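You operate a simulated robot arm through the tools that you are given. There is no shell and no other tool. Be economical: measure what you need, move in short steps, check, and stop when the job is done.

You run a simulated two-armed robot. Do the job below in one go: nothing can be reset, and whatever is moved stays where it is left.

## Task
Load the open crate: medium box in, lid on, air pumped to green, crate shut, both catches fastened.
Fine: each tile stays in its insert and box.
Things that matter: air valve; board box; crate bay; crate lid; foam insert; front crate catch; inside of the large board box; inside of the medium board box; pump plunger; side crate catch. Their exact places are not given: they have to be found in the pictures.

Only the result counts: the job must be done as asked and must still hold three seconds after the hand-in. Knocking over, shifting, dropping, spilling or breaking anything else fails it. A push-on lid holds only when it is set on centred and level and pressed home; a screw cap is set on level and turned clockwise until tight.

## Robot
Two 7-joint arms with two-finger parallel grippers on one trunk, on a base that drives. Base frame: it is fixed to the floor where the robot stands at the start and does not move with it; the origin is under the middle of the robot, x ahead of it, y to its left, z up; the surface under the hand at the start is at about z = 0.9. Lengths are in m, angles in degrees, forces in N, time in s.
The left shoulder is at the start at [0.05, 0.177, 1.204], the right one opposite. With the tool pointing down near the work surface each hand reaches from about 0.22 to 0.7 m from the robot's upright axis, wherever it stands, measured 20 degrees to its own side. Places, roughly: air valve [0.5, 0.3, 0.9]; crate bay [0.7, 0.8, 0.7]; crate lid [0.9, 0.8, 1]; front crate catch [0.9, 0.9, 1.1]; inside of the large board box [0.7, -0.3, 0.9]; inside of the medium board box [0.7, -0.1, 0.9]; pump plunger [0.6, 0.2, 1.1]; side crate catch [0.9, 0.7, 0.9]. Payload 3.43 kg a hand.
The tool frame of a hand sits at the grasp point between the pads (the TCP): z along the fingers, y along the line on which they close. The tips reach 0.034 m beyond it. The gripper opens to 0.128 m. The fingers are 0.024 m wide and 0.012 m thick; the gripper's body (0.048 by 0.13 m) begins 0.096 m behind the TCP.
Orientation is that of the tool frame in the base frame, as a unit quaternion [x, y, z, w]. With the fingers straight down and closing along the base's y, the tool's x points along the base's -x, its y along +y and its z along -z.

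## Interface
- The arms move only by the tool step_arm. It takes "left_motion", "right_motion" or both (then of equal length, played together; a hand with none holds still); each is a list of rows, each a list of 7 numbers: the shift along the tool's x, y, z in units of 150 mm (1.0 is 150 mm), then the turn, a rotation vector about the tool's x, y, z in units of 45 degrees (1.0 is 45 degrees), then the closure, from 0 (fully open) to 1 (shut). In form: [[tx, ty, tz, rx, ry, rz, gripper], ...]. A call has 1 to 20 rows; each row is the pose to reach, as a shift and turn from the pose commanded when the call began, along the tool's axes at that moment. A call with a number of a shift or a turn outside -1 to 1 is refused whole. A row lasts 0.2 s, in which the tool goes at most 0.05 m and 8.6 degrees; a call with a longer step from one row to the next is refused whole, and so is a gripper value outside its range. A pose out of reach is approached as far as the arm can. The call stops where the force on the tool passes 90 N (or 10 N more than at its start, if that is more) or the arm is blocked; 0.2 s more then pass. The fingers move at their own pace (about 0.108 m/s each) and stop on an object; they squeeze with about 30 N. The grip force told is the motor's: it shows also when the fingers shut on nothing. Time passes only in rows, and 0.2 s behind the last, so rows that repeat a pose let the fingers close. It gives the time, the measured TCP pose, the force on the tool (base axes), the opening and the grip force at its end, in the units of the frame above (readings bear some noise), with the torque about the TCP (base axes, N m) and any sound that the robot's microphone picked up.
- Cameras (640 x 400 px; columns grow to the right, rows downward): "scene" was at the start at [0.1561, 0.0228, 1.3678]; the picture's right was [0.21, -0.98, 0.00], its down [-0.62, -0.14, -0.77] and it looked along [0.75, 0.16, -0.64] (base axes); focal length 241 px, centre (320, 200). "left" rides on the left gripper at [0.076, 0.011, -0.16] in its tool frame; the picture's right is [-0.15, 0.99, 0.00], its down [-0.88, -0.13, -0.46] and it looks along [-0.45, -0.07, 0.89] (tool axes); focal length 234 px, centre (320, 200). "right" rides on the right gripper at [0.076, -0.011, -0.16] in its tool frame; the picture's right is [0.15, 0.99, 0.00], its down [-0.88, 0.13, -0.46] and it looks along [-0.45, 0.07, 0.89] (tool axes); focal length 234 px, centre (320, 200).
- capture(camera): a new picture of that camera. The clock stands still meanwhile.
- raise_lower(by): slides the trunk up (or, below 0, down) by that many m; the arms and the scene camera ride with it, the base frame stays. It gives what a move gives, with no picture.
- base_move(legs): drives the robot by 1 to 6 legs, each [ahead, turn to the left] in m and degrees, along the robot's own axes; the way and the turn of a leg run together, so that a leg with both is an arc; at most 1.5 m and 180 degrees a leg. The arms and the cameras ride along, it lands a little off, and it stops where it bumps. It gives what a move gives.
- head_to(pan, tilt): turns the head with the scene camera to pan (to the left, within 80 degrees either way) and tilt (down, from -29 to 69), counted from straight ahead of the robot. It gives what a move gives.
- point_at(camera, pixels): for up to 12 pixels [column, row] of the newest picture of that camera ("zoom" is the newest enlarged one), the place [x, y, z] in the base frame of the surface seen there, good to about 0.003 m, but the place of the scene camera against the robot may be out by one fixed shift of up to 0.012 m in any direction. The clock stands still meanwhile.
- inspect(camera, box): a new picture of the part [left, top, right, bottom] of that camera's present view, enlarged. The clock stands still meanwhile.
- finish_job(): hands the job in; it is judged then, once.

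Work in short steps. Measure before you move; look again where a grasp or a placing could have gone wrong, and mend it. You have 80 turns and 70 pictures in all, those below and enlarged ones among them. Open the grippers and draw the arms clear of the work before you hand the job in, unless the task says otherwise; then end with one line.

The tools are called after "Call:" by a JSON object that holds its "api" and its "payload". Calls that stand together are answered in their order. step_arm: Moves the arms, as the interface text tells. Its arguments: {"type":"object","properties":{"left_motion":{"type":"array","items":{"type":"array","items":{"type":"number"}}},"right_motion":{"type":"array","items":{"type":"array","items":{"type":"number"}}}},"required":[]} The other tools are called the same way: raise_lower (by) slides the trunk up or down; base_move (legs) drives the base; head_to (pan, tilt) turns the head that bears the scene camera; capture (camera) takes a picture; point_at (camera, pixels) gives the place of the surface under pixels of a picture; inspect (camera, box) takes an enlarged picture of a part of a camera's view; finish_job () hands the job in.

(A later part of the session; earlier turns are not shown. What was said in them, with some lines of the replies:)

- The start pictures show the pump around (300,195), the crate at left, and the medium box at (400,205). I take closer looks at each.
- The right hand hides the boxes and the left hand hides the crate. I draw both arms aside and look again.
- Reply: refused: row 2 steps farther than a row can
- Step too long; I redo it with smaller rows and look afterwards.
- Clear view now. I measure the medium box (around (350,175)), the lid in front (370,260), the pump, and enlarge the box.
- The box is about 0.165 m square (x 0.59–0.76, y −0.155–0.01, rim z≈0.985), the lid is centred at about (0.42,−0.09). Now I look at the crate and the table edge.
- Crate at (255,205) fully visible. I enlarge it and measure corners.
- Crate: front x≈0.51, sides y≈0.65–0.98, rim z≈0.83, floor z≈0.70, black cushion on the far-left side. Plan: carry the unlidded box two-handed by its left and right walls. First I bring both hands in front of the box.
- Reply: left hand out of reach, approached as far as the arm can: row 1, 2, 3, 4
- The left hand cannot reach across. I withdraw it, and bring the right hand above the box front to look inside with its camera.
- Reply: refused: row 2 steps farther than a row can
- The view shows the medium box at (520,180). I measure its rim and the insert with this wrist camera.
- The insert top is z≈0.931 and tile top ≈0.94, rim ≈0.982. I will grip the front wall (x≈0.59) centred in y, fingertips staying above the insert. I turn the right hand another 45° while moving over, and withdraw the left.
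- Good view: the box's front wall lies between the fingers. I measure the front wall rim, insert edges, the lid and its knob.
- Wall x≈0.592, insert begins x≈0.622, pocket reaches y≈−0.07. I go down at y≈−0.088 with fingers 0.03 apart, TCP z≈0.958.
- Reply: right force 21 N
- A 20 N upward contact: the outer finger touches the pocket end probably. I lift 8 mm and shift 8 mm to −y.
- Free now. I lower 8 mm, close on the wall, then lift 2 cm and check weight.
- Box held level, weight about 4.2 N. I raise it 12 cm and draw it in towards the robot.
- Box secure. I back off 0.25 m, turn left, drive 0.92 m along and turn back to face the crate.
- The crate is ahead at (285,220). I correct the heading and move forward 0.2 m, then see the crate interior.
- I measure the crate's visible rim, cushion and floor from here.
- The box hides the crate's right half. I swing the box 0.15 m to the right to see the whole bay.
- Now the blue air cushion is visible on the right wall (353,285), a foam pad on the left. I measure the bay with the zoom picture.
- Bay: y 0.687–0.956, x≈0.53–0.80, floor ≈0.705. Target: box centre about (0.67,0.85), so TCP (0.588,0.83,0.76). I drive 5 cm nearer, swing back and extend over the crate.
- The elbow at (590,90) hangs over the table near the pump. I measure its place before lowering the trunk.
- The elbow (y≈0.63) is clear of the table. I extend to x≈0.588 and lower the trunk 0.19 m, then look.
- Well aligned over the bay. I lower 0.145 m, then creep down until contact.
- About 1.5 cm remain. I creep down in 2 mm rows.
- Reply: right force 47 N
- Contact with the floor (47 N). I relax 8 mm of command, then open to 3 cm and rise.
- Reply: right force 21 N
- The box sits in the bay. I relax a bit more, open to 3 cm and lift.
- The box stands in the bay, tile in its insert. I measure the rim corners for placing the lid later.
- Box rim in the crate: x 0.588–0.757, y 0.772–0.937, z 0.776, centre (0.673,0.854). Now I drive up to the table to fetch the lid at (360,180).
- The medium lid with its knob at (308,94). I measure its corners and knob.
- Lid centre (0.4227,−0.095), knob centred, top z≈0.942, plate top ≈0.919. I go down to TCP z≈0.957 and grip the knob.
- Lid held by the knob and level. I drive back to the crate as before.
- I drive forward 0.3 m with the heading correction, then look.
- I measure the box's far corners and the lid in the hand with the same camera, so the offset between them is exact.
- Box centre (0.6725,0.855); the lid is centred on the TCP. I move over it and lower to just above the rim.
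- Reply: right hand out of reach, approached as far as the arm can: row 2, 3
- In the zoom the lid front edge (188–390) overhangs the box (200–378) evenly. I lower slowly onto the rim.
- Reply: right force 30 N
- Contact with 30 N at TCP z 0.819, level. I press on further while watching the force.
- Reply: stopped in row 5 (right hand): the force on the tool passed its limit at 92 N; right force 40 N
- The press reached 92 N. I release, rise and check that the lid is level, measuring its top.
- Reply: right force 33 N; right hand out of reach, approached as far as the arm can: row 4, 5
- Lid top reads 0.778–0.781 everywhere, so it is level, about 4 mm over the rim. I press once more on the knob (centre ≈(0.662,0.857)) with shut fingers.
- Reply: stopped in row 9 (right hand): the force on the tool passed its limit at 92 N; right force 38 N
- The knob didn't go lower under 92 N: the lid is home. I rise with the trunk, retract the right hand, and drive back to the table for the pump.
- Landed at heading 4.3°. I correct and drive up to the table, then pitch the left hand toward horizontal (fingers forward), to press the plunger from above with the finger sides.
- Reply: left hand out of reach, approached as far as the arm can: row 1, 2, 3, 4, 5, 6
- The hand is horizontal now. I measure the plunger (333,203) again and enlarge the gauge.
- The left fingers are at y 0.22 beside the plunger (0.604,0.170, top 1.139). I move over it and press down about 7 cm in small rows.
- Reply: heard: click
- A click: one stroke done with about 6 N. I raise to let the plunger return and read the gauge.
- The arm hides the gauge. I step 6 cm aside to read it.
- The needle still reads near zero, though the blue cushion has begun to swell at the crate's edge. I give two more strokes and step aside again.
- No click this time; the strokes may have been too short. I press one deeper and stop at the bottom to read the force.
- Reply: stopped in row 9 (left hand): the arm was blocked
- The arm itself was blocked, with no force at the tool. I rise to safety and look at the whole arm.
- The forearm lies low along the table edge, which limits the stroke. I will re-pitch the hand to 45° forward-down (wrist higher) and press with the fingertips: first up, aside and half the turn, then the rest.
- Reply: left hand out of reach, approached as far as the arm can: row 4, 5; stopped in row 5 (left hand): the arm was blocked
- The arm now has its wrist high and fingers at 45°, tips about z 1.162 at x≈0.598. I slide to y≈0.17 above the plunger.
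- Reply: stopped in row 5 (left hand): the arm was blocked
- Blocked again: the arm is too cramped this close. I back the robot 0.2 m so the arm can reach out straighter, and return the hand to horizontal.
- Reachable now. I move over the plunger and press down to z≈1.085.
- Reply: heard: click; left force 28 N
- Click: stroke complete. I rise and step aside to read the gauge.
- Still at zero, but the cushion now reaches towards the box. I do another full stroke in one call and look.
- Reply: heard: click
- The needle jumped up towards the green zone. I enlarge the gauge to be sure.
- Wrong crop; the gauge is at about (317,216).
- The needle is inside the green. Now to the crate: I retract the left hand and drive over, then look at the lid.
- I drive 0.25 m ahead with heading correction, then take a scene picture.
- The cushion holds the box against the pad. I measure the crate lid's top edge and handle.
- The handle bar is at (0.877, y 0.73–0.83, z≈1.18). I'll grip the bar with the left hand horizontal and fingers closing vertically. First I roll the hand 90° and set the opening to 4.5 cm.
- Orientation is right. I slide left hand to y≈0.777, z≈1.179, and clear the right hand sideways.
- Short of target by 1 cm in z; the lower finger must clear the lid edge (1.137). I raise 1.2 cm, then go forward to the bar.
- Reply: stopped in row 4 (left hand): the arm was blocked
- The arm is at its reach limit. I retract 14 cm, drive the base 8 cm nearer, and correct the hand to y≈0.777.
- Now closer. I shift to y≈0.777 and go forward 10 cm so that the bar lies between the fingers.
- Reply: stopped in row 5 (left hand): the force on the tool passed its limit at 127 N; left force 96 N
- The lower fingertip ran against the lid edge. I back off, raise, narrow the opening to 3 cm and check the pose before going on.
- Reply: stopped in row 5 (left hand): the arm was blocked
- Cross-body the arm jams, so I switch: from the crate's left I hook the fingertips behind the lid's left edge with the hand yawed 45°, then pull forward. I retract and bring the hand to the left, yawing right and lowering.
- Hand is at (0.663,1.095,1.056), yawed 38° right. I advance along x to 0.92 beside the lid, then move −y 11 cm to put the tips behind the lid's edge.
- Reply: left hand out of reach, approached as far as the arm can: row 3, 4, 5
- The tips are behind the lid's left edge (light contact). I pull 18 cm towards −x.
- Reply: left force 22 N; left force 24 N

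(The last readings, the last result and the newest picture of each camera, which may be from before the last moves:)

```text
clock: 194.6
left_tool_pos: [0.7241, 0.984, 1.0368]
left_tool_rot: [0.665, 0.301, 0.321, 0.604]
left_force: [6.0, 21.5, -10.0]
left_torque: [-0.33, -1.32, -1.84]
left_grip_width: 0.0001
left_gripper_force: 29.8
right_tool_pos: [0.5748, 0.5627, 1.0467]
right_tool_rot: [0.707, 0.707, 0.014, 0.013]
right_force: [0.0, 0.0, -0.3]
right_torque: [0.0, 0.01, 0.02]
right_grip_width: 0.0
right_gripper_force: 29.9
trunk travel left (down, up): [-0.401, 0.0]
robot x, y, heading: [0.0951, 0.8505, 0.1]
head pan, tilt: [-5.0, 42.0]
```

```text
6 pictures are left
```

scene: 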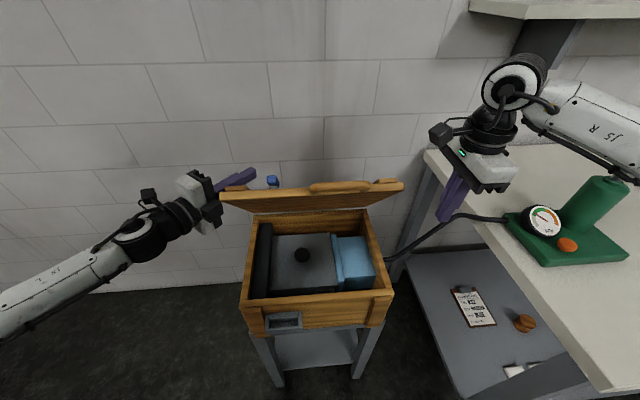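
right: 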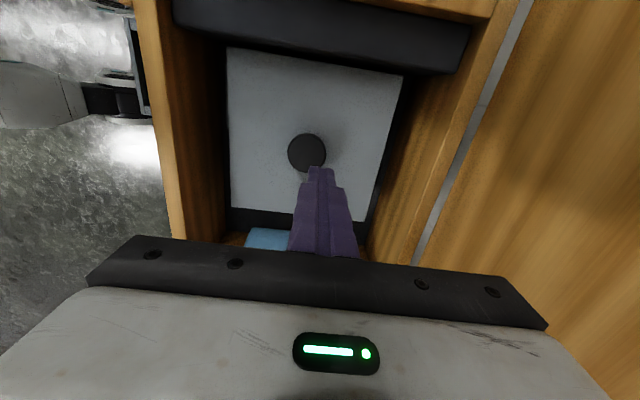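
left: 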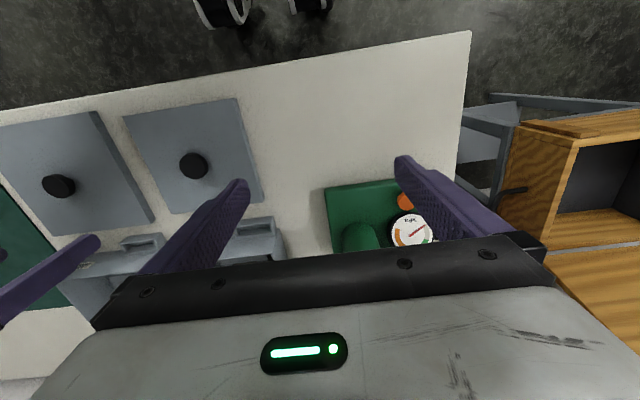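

The lid follows and stays tilted forward. The needle is still green. I push on along the arc forward and down from its outer face.

Call:
{"api": "step_arm", "payload": {"left_motion": [[-0.07, -0.133, -0.075, 0, 0, 0, 1], [-0.14, -0.267, -0.15, 0, 0, 0, 1], [-0.19, -0.433, -0.19, 0, 0, 0, 1], [-0.24, -0.6, -0.23, 0, 0, 0, 1], [-0.27, -0.767, -0.245, 0, 0, 0, 1], [-0.28, -0.9, -0.24, 0, 0, 0, 1], [-0.29, -1, -0.235, 0, 0, 0, 1], [-0.29, -1, -0.235, 0, 0, 0, 1]]}}

Call:
{"api": "capture", "payload": {"camera": "scene"}}

```text
clock: 196.4
left_tool_pos: [0.6654, 0.9787, 0.8874]
left_tool_rot: [0.665, 0.297, 0.319, 0.606]
left_force: [-0.1, -0.6, -0.6]
left_torque: [-0.02, 0.01, 0.02]
left_grip_width: 0.0001
left_gripper_force: 30.0
right_tool_pos: [0.5743, 0.559, 1.0484]
right_tool_rot: [0.707, 0.707, 0.014, 0.012]
right_force: [-0.4, -0.3, 0.8]
right_torque: [0.05, 0.0, 0.0]
right_grip_width: 0.0002
right_gripper_force: 29.6
trunk travel left (down, up): [-0.401, 0.0]
robot x, y, heading: [0.093, 0.8492, -0.2]
head pan, tilt: [-5.0, 42.0]
```

```text
5 pictures are left
```

scene: 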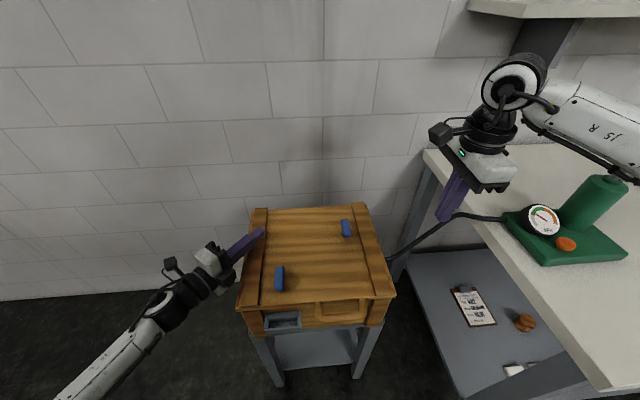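

The lid is shut. Two blue catches are on its top: at (280,278) and (346,228). I enlarge and measure.

Call:
{"api": "inspect", "payload": {"camera": "scene", "box": [236, 205, 396, 335]}}

Call:
{"api": "point_at", "payload": {"camera": "scene", "pixels": [[280, 268], [279, 278], [279, 289], [275, 279], [284, 279], [346, 222], [347, 234], [343, 228], [350, 228], [300, 300], [283, 318], [310, 220]]}}

```text
3.08 times, centred on (316, 270) of scene
```

zoom: 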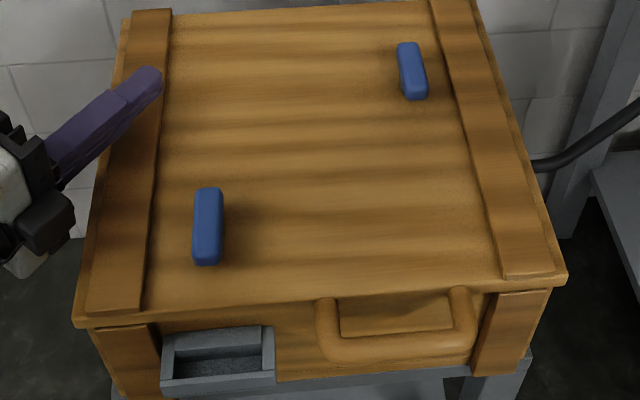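

```text
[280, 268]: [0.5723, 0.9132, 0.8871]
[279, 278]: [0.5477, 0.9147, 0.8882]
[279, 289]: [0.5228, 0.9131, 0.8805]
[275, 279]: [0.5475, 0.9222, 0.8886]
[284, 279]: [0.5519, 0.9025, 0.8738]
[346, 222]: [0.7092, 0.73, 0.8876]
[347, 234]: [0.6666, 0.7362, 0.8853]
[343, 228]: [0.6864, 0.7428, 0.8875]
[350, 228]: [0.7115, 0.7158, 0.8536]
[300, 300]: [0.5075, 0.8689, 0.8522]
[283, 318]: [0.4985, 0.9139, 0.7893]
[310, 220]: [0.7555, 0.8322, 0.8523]
```

The catches are blue bars, long axis along x: front at (0.548,0.914), side at (0.688,0.735), top z 0.888, lid top 0.853. I'll try turning them: I withdraw the left hand and bring the right hand over the side catch, closing along y.

Call:
{"api": "step_arm", "payload": {"left_motion": [[0, 0.15, -0.15, 0, 0, 0, 1], [0.05, 0.3, -0.35, 0, 0, 0, 1], [0.08, 0.45, -0.55, 0, 0, 0, 1], [0.1, 0.5, -0.75, 0, 0, 0, 1], [0.11, 0.5, -0.93, 0, 0, 0, 1], [0.11, 0.5, -0.93, 0, 0, 0, 1]], "right_motion": [[0.08, 0.06, 0, 0, 0, -0.17, 0.6], [0.16, 0.12, 0, 0, 0, -0.34, 0.6], [0.24, 0.18, 0, 0, 0, -0.51, 0.6], [0.32, 0.24, 0, 0, 0, -0.68, 0.6], [0.4, 0.3, 0, 0, 0, -0.85, 0.6], [0.5, 0.38, 0, 0, 0, -1, 0.6]]}}

Call:
{"api": "step_arm", "payload": {"right_motion": [[0.03, 0.12, 0, 0, 0, -0.17, 0.6], [0.07, 0.25, 0.1, 0, 0, -0.34, 0.6], [0.1, 0.37, 0.2, 0, 0, -0.51, 0.6], [0.13, 0.5, 0.3, 0, 0, -0.68, 0.6], [0.17, 0.62, 0.4, 0, 0, -0.85, 0.6], [0.2, 0.74, 0.5, 0, 0, -1, 0.6], [0.2, 0.74, 0.58, 0, 0, -1, 0.6]]}}

```text
clock: 197.8
left_tool_pos: [0.5624, 1.072, 0.9736]
left_tool_rot: [0.665, 0.299, 0.319, 0.606]
left_force: [0.3, -0.3, 0.1]
left_torque: [0.01, 0.01, 0.0]
left_grip_width: 0.0
left_gripper_force: 30.3
right_tool_pos: [0.6316, 0.6351, 1.0491]
right_tool_rot: [0.382, 0.924, 0.009, 0.016]
right_force: [0.3, -0.3, 0.4]
right_torque: [0.02, 0.03, 0.02]
right_grip_width: 0.051
right_gripper_force: 0.1
trunk travel left (down, up): [-0.401, 0.0]
robot x, y, heading: [0.0978, 0.8499, -0.2]
head pan, tilt: [-5.0, 42.0]
```

```text
clock: 199.4
left_tool_pos: [0.5631, 1.0715, 0.9752]
left_tool_rot: [0.664, 0.298, 0.321, 0.606]
left_force: [0.1, -0.2, -0.2]
left_torque: [-0.02, 0.02, 0.02]
left_grip_width: 0.0001
left_gripper_force: 30.4
right_tool_pos: [0.6913, 0.7354, 0.9651]
right_tool_rot: [0.0, 1.0, 0.001, 0.019]
right_force: [-0.3, 0.0, 0.1]
right_torque: [0.01, 0.01, 0.01]
right_grip_width: 0.0512
right_gripper_force: 0.1
trunk travel left (down, up): [-0.401, 0.0]
robot x, y, heading: [0.0931, 0.8491, -0.0]
head pan, tilt: [-5.0, 42.0]
```

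The right hand is over the side catch at (0.691,0.735). I lower to z≈0.893 and grip it, then turn 45° clockwise and read torque and sound.

Call:
{"api": "step_arm", "payload": {"right_motion": [[0, 0, 0.2, 0, 0, 0, 0.6], [0, 0, 0.4, 0, 0, 0, 0.6], [0, 0, 0.48, 0, 0, 0, 0.6], [0, 0, 0.48, 0, 0, 0, 1], [0, 0, 0.48, 0, 0, 0, 1], [0, 0, 0.48, 0, 0, 0, 1]]}}

Call:
{"api": "step_arm", "payload": {"right_motion": [[0, 0, 0, 0, 0, 0.1, 1], [0, 0, 0, 0, 0, 0.25, 1], [0, 0, 0, 0, 0, 0.4, 1], [0, 0, 0, 0, 0, 0.55, 1], [0, 0, 0, 0, 0, 0.7, 1], [0, 0, 0, 0, 0, 0.85, 1], [0, 0, 0, 0, 0, 1, 1]]}}

```text
clock: 200.8
left_tool_pos: [0.5631, 1.07, 0.9747]
left_tool_rot: [0.665, 0.298, 0.32, 0.605]
left_force: [0.0, 0.5, 0.2]
left_torque: [-0.01, -0.01, 0.04]
left_grip_width: 0.0
left_gripper_force: 30.0
right_tool_pos: [0.694, 0.7291, 0.8936]
right_tool_rot: [0.003, 1.0, 0.0, 0.019]
right_force: [-2.2, -22.1, 2.8]
right_torque: [-0.54, 0.04, 0.1]
right_grip_width: 0.022
right_gripper_force: 45.2
trunk travel left (down, up): [-0.401, 0.0]
robot x, y, heading: [0.0941, 0.8529, -0.1]
head pan, tilt: [-5.0, 42.0]
```

```text
clock: 202.4
left_tool_pos: [0.561, 1.0705, 0.9749]
left_tool_rot: [0.665, 0.298, 0.32, 0.606]
left_force: [-1.1, 0.3, -0.5]
left_torque: [0.0, -0.01, -0.03]
left_grip_width: 0.0001
left_gripper_force: 29.3
right_tool_pos: [0.6936, 0.7277, 0.8937]
right_tool_rot: [0.386, 0.922, 0.004, 0.019]
right_force: [-1.1, -26.7, 12.0]
right_torque: [-2.05, 0.03, 0.09]
right_grip_width: 0.0223
right_gripper_force: 45.0
trunk travel left (down, up): [-0.401, 0.0]
robot x, y, heading: [0.0957, 0.8506, 0.0]
head pan, tilt: [-5.0, 42.0]
```

It turns freely with the hand (width steady 2.2 cm, little torque), so it is a turn-catch. I turn another 45°.

Call:
{"api": "step_arm", "payload": {"right_motion": [[-0.03, -0.03, 0, 0, 0, 0.1, 1], [-0.03, -0.03, 0, 0, 0, 0.25, 1], [-0.03, -0.03, 0, 0, 0, 0.4, 1], [-0.03, -0.03, 0, 0, 0, 0.55, 1], [-0.03, -0.03, 0, 0, 0, 0.7, 1], [-0.03, -0.03, 0, 0, 0, 0.85, 1], [-0.03, -0.03, 0, 0, 0, 1, 1], [-0.03, -0.03, 0, 0, 0, 1, 1]]}}

Call:
{"api": "inspect", "payload": {"camera": "scene", "box": [236, 205, 396, 335]}}

```text
clock: 204.2
left_tool_pos: [0.561, 1.0697, 0.974]
left_tool_rot: [0.664, 0.298, 0.321, 0.607]
left_force: [0.3, -0.8, 0.1]
left_torque: [-0.02, 0.01, 0.01]
left_grip_width: 0.0002
left_gripper_force: 29.5
right_tool_pos: [0.6915, 0.7275, 0.8927]
right_tool_rot: [0.708, 0.706, 0.012, 0.012]
right_force: [-8.1, -15.0, 9.3]
right_torque: [-1.38, 1.01, 0.14]
right_grip_width: 0.022
right_gripper_force: 45.0
trunk travel left (down, up): [-0.401, 0.0]
robot x, y, heading: [0.0988, 0.8497, -0.0]
head pan, tilt: [-5.0, 42.0]
```

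```text
3.08 times, centred on (316, 270) of scene
```

zoom: 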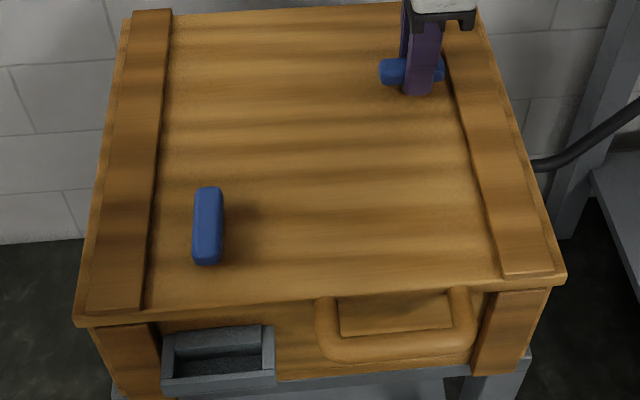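

The side bar now lies along y (quarter turn), no click yet. I try a little further to feel for a stop.

Call:
{"api": "step_arm", "payload": {"right_motion": [[0, 0, 0, 0, 0, 0.1, 1], [0, 0, 0, 0, 0, 0.2, 1], [0, 0, 0, 0, 0, 0.3, 1], [0, 0, 0, 0, 0, 0.3, 1]]}}

```text
clock: 205.2
left_tool_pos: [0.561, 1.0724, 0.974]
left_tool_rot: [0.664, 0.299, 0.32, 0.606]
left_force: [-0.9, -0.4, 0.1]
left_torque: [-0.01, 0.02, 0.01]
left_grip_width: 0.0
left_gripper_force: 29.8
right_tool_pos: [0.6907, 0.7294, 0.8934]
right_tool_rot: [0.784, 0.62, 0.014, 0.009]
right_force: [-11.7, -7.2, 1.0]
right_torque: [-1.05, 1.24, 1.76]
right_grip_width: 0.0275
right_gripper_force: 45.7
trunk travel left (down, up): [-0.401, 0.0]
robot x, y, heading: [0.0931, 0.8501, 0.2]
head pan, tilt: [-5.0, 42.0]
5 turns are left
```

A firm stop at about 90° (1.8 N·m): the side catch is fastened. I release it, rise, and bring the right hand over the front catch (≈(0.549,0.907)), while the left hand withdraws.

Call:
{"api": "step_arm", "payload": {"right_motion": [[0, 0, 0, 0, 0, -0.15, 1], [0, 0, 0, 0, 0, -0.28, 1], [0, 0, 0, 0, 0, -0.28, 0.6], [0, 0, 0, 0, 0, -0.28, 0.6], [0, 0, -0.2, 0, 0, -0.28, 0.6], [0, 0, -0.4, 0, 0, -0.28, 0.6], [0, 0, -0.6, 0, 0, -0.28, 0.6]], "left_motion": [[0, 0, -0.1, 0, 0, 0, 1], [0, 0, -0.2, 0, 0, 0, 1], [0, 0, -0.3, 0, 0, 0, 1], [0, 0, -0.4, 0, 0, 0, 1], [0, 0, -0.5, 0, 0, 0, 1], [0, 0, -0.5, 0, 0, 0, 1], [0, 0, -0.5, 0, 0, 0, 1]]}}

Call:
{"api": "step_arm", "payload": {"right_motion": [[0.1, -0.07, 0, 0, 0, -0.17, 0.6], [0.2, -0.14, 0, 0, 0, -0.34, 0.6], [0.3, -0.21, 0, 0, 0, -0.51, 0.6], [0.4, -0.3, 0, 0, 0, -0.68, 0.6], [0.5, -0.4, 0, 0, 0, -0.85, 0.6], [0.6, -0.47, 0, 0, 0, -1, 0.6]]}}

Call:
{"api": "step_arm", "payload": {"right_motion": [[0.12, 0.01, 0, 0, 0, -0.17, 0.6], [0.25, 0.02, 0, 0, 0, -0.34, 0.6], [0.37, 0.03, 0, 0, 0, -0.51, 0.6], [0.5, 0.05, 0, 0, 0, -0.68, 0.6], [0.62, 0.06, 0, 0, 0, -0.85, 0.6], [0.754, 0.075, 0, 0, 0, -1, 0.6], [0.754, 0.075, 0, 0, 0, -1, 0.6]]}}

Call:
{"api": "inspect", "payload": {"camera": "scene", "box": [236, 205, 396, 335]}}

```text
clock: 206.8
left_tool_pos: [0.5054, 1.1195, 0.9766]
left_tool_rot: [0.664, 0.297, 0.321, 0.607]
left_force: [0.0, -0.2, -0.2]
left_torque: [-0.01, 0.03, -0.03]
left_grip_width: 0.0
left_gripper_force: 30.1
right_tool_pos: [0.6925, 0.728, 0.9833]
right_tool_rot: [0.712, 0.701, 0.014, 0.011]
right_force: [0.4, 0.2, -0.2]
right_torque: [0.01, -0.01, 0.02]
right_grip_width: 0.0511
right_gripper_force: 0.1
trunk travel left (down, up): [-0.401, 0.0]
robot x, y, heading: [0.0938, 0.8463, 0.1]
head pan, tilt: [-5.0, 42.0]
```

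```text
clock: 208.2
left_tool_pos: [0.5056, 1.1186, 0.9762]
left_tool_rot: [0.664, 0.298, 0.32, 0.606]
left_force: [-0.4, 0.3, -0.3]
left_torque: [-0.03, 0.02, 0.02]
left_grip_width: 0.0002
left_gripper_force: 30.3
right_tool_pos: [0.62, 0.8188, 0.9806]
right_tool_rot: [0.389, 0.921, 0.01, 0.017]
right_force: [1.4, -1.6, 0.3]
right_torque: [-0.02, 0.0, -0.01]
right_grip_width: 0.0512
right_gripper_force: 0.1
trunk travel left (down, up): [-0.401, 0.0]
robot x, y, heading: [0.0952, 0.8509, -0.1]
head pan, tilt: [-5.0, 42.0]
```

```text
clock: 209.8
left_tool_pos: [0.5062, 1.1177, 0.9752]
left_tool_rot: [0.665, 0.298, 0.321, 0.606]
left_force: [0.5, -0.4, 0.1]
left_torque: [0.01, 0.0, -0.01]
left_grip_width: 0.0
left_gripper_force: 30.4
right_tool_pos: [0.55, 0.9063, 0.9791]
right_tool_rot: [0.007, 1.0, 0.003, 0.019]
right_force: [0.2, 0.2, 0.4]
right_torque: [0.0, -0.03, -0.02]
right_grip_width: 0.0512
right_gripper_force: 0.0
trunk travel left (down, up): [-0.401, 0.0]
robot x, y, heading: [0.0912, 0.8528, 0.1]
head pan, tilt: [-5.0, 42.0]
```

```text
3.08 times, centred on (316, 270) of scene
4 turns are left
```

zoom: 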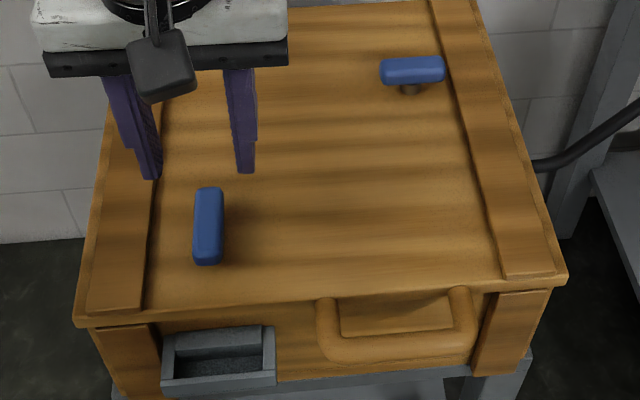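

Side catch has turned to lie along y. The right hand is right above the front catch at (0.55,0.906). I lower, grip and turn it a quarter clockwise.

Call:
{"api": "step_arm", "payload": {"right_motion": [[0, 0, 0.2, 0, 0, 0, 0.6], [0, 0, 0.4, 0, 0, 0, 0.6], [0, 0, 0.573, 0, 0, 0, 0.6], [0, 0, 0.573, 0, 0, 0, 1], [0, 0, 0.573, 0, 0, 0, 1], [0, 0, 0.573, 0, 0, 0, 1]]}}

Call:
{"api": "step_arm", "payload": {"right_motion": [[0, 0, 0, 0, 0, 0.1, 1], [0, 0, 0, 0, 0, 0.25, 1], [0, 0, 0, 0, 0, 0.4, 1], [0, 0, 0, 0, 0, 0.55, 1], [0, 0, 0, 0, 0, 0.7, 1], [0, 0, 0, 0, 0, 0.85, 1], [0, 0, 0, 0, 0, 1, 1]]}}

Call:
{"api": "step_arm", "payload": {"right_motion": [[0, 0, 0, 0, 0, 0.1, 1], [0, 0, 0, 0, 0, 0.25, 1], [0, 0, 0, 0, 0, 0.4, 1], [0, 0, 0, 0, 0, 0.55, 1], [0, 0, 0, 0, 0, 0.7, 1], [0, 0, 0, 0, 0, 0.85, 1], [0, 0, 0, 0, 0, 1, 1], [0, 0, 0, 0, 0, 1, 1]]}}

```text
clock: 211.2
left_tool_pos: [0.5063, 1.1199, 0.9753]
left_tool_rot: [0.664, 0.298, 0.32, 0.606]
left_force: [-0.3, -0.4, -0.4]
left_torque: [-0.02, 0.01, 0.03]
left_grip_width: 0.0
left_gripper_force: 30.1
right_tool_pos: [0.5524, 0.9104, 0.8939]
right_tool_rot: [0.008, 1.0, 0.003, 0.019]
right_force: [2.2, 12.6, -2.0]
right_torque: [-0.06, -0.75, -0.02]
right_grip_width: 0.0217
right_gripper_force: 45.1
trunk travel left (down, up): [-0.401, 0.0]
robot x, y, heading: [0.0947, 0.8482, 0.0]
head pan, tilt: [-5.0, 42.0]
```

```text
clock: 212.8
left_tool_pos: [0.5044, 1.1177, 0.9766]
left_tool_rot: [0.664, 0.298, 0.32, 0.607]
left_force: [-0.8, 0.3, 0.6]
left_torque: [-0.01, 0.02, 0.02]
left_grip_width: 0.0
left_gripper_force: 30.1
right_tool_pos: [0.5525, 0.9083, 0.893]
right_tool_rot: [0.391, 0.92, 0.01, 0.018]
right_force: [-6.7, 2.3, 13.9]
right_torque: [-1.49, 0.02, 0.03]
right_grip_width: 0.0219
right_gripper_force: 44.3
trunk travel left (down, up): [-0.401, 0.0]
robot x, y, heading: [0.0938, 0.8491, 0.1]
head pan, tilt: [-5.0, 42.0]
```

```text
clock: 214.6
left_tool_pos: [0.5047, 1.1172, 0.9773]
left_tool_rot: [0.664, 0.298, 0.321, 0.606]
left_force: [-0.1, 0.1, -1.0]
left_torque: [-0.03, -0.01, -0.01]
left_grip_width: 0.0001
left_gripper_force: 30.2
right_tool_pos: [0.5505, 0.9077, 0.8929]
right_tool_rot: [0.712, 0.701, 0.015, 0.011]
right_force: [-15.5, -10.0, 7.1]
right_torque: [-0.7, 1.13, 0.97]
right_grip_width: 0.022
right_gripper_force: 45.3
trunk travel left (down, up): [-0.401, 0.0]
robot x, y, heading: [0.0968, 0.8472, 0.0]
head pan, tilt: [-5.0, 42.0]
3 turns are left
```

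The front catch turned a quarter and met its stop (0.97 N·m). I nudge it a little, release, rise, draw both hands clear with grippers open, and take a check picture.

Call:
{"api": "step_arm", "payload": {"right_motion": [[0, 0, 0, 0, 0, 0.06, 1], [0, 0, 0, 0, 0, 0.06, 1], [0, 0, 0, 0, 0, 0.02, 1], [0, 0, 0, 0, 0, 0.02, 0.6], [0, 0, 0, 0, 0, 0.02, 0.6], [0, 0, -0.15, 0, 0, 0.02, 0.6], [0, 0, -0.35, 0, 0, 0.02, 0.6], [0, 0, -0.6, 0, 0, 0.02, 0.4], [0, 0, -0.8, 0, 0, 0.02, 0.2]]}}

Call:
{"api": "step_arm", "payload": {"right_motion": [[0, -0.2, 0, 0, 0, 0, 0], [0, -0.4, 0, 0, 0, 0, 0], [-0.1, -0.6, 0, 0, 0, 0, 0], [-0.3, -0.7, 0, 0, 0, 0, 0], [-0.5, -0.75, 0, 0, 0, 0, 0], [-0.7, -0.75, 0, 0, 0, 0, 0]], "left_motion": [[0, 0, -0.15, 0, 0, 0, 0.8], [0, 0, -0.3, 0, 0, 0, 0.5], [0, 0, -0.4, 0, 0, 0, 0], [0, 0, -0.4, 0, 0, 0, 0], [0, 0, -0.4, 0, 0, 0, 0], [0, 0, -0.4, 0, 0, 0, 0]]}}

Call:
{"api": "capture", "payload": {"camera": "scene"}}

```text
clock: 216.6
left_tool_pos: [0.5038, 1.1174, 0.9763]
left_tool_rot: [0.665, 0.298, 0.32, 0.606]
left_force: [0.4, -0.5, 0.5]
left_torque: [0.03, 0.01, -0.03]
left_grip_width: 0.0001
left_gripper_force: 30.3
right_tool_pos: [0.5491, 0.9078, 1.0107]
right_tool_rot: [0.718, 0.696, 0.015, 0.012]
right_force: [1.0, -0.3, -0.5]
right_torque: [0.0, -0.03, 0.03]
right_grip_width: 0.1022
right_gripper_force: 0.0
trunk travel left (down, up): [-0.401, 0.0]
robot x, y, heading: [0.0968, 0.8542, -0.2]
head pan, tilt: [-5.0, 42.0]
```

```text
clock: 218.0
left_tool_pos: [0.4591, 1.1553, 0.9791]
left_tool_rot: [0.665, 0.298, 0.32, 0.606]
left_force: [0.0, -0.6, -0.3]
left_torque: [0.01, -0.02, 0.01]
left_grip_width: 0.1279
left_gripper_force: 0.0
right_tool_pos: [0.4344, 0.8039, 1.0068]
right_tool_rot: [0.718, 0.696, 0.016, 0.01]
right_force: [-0.5, -0.3, -0.1]
right_torque: [-0.01, 0.0, 0.0]
right_grip_width: 0.1281
right_gripper_force: 0.0
trunk travel left (down, up): [-0.401, 0.0]
robot x, y, heading: [0.0965, 0.847, 0.1]
head pan, tilt: [-5.0, 42.0]
```

```text
1 pictures are left
2 turns are left
```

scene: 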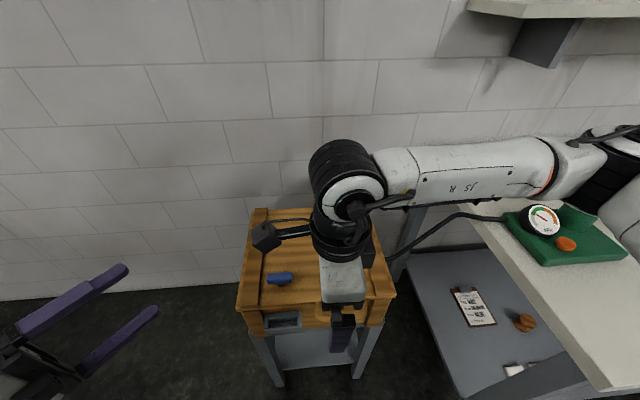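

The front catch at (280,278) now lies along y, the gauge needle still stands in green, and both hands are open. I draw the right hand back a bit more and hand in.

Call:
{"api": "step_arm", "payload": {"right_motion": [[0, 0, -0.2, 0, 0, 0, 0], [0, -0.2, -0.3, 0, 0, 0, 0], [0, -0.4, -0.3, 0, 0, 0, 0], [0, -0.4, -0.3, 0, 0, 0, 0]]}}

Call:
{"api": "finish_job", "payload": {}}

```text
clock: 219.0
left_tool_pos: [0.4608, 1.1553, 0.9802]
left_tool_rot: [0.664, 0.298, 0.32, 0.606]
left_force: [0.4, 0.3, 0.3]
left_torque: [0.01, 0.01, 0.0]
left_grip_width: 0.1279
left_gripper_force: 0.0
right_tool_pos: [0.3734, 0.8077, 1.0493]
right_tool_rot: [0.718, 0.696, 0.015, 0.011]
right_force: [-1.4, 0.6, 0.9]
right_torque: [0.0, -0.01, 0.03]
right_grip_width: 0.1284
right_gripper_force: 0.0
trunk travel left (down, up): [-0.401, 0.0]
robot x, y, heading: [0.0918, 0.8472, 0.1]
head pan, tilt: [-5.0, 42.0]
```

```text
The job is handed in.
```

The job is handed in: the medium box is in the crate with its lid pressed home, the gauge reads in the low end of the green, the crate is shut, and both catches are turned a quarter clockwise to their stops (no click was heard from either). The left hand hit the crate lid's edge at 127 N while reaching for its handle. I saw no sign of damage, but I did not check the lid afterwards.
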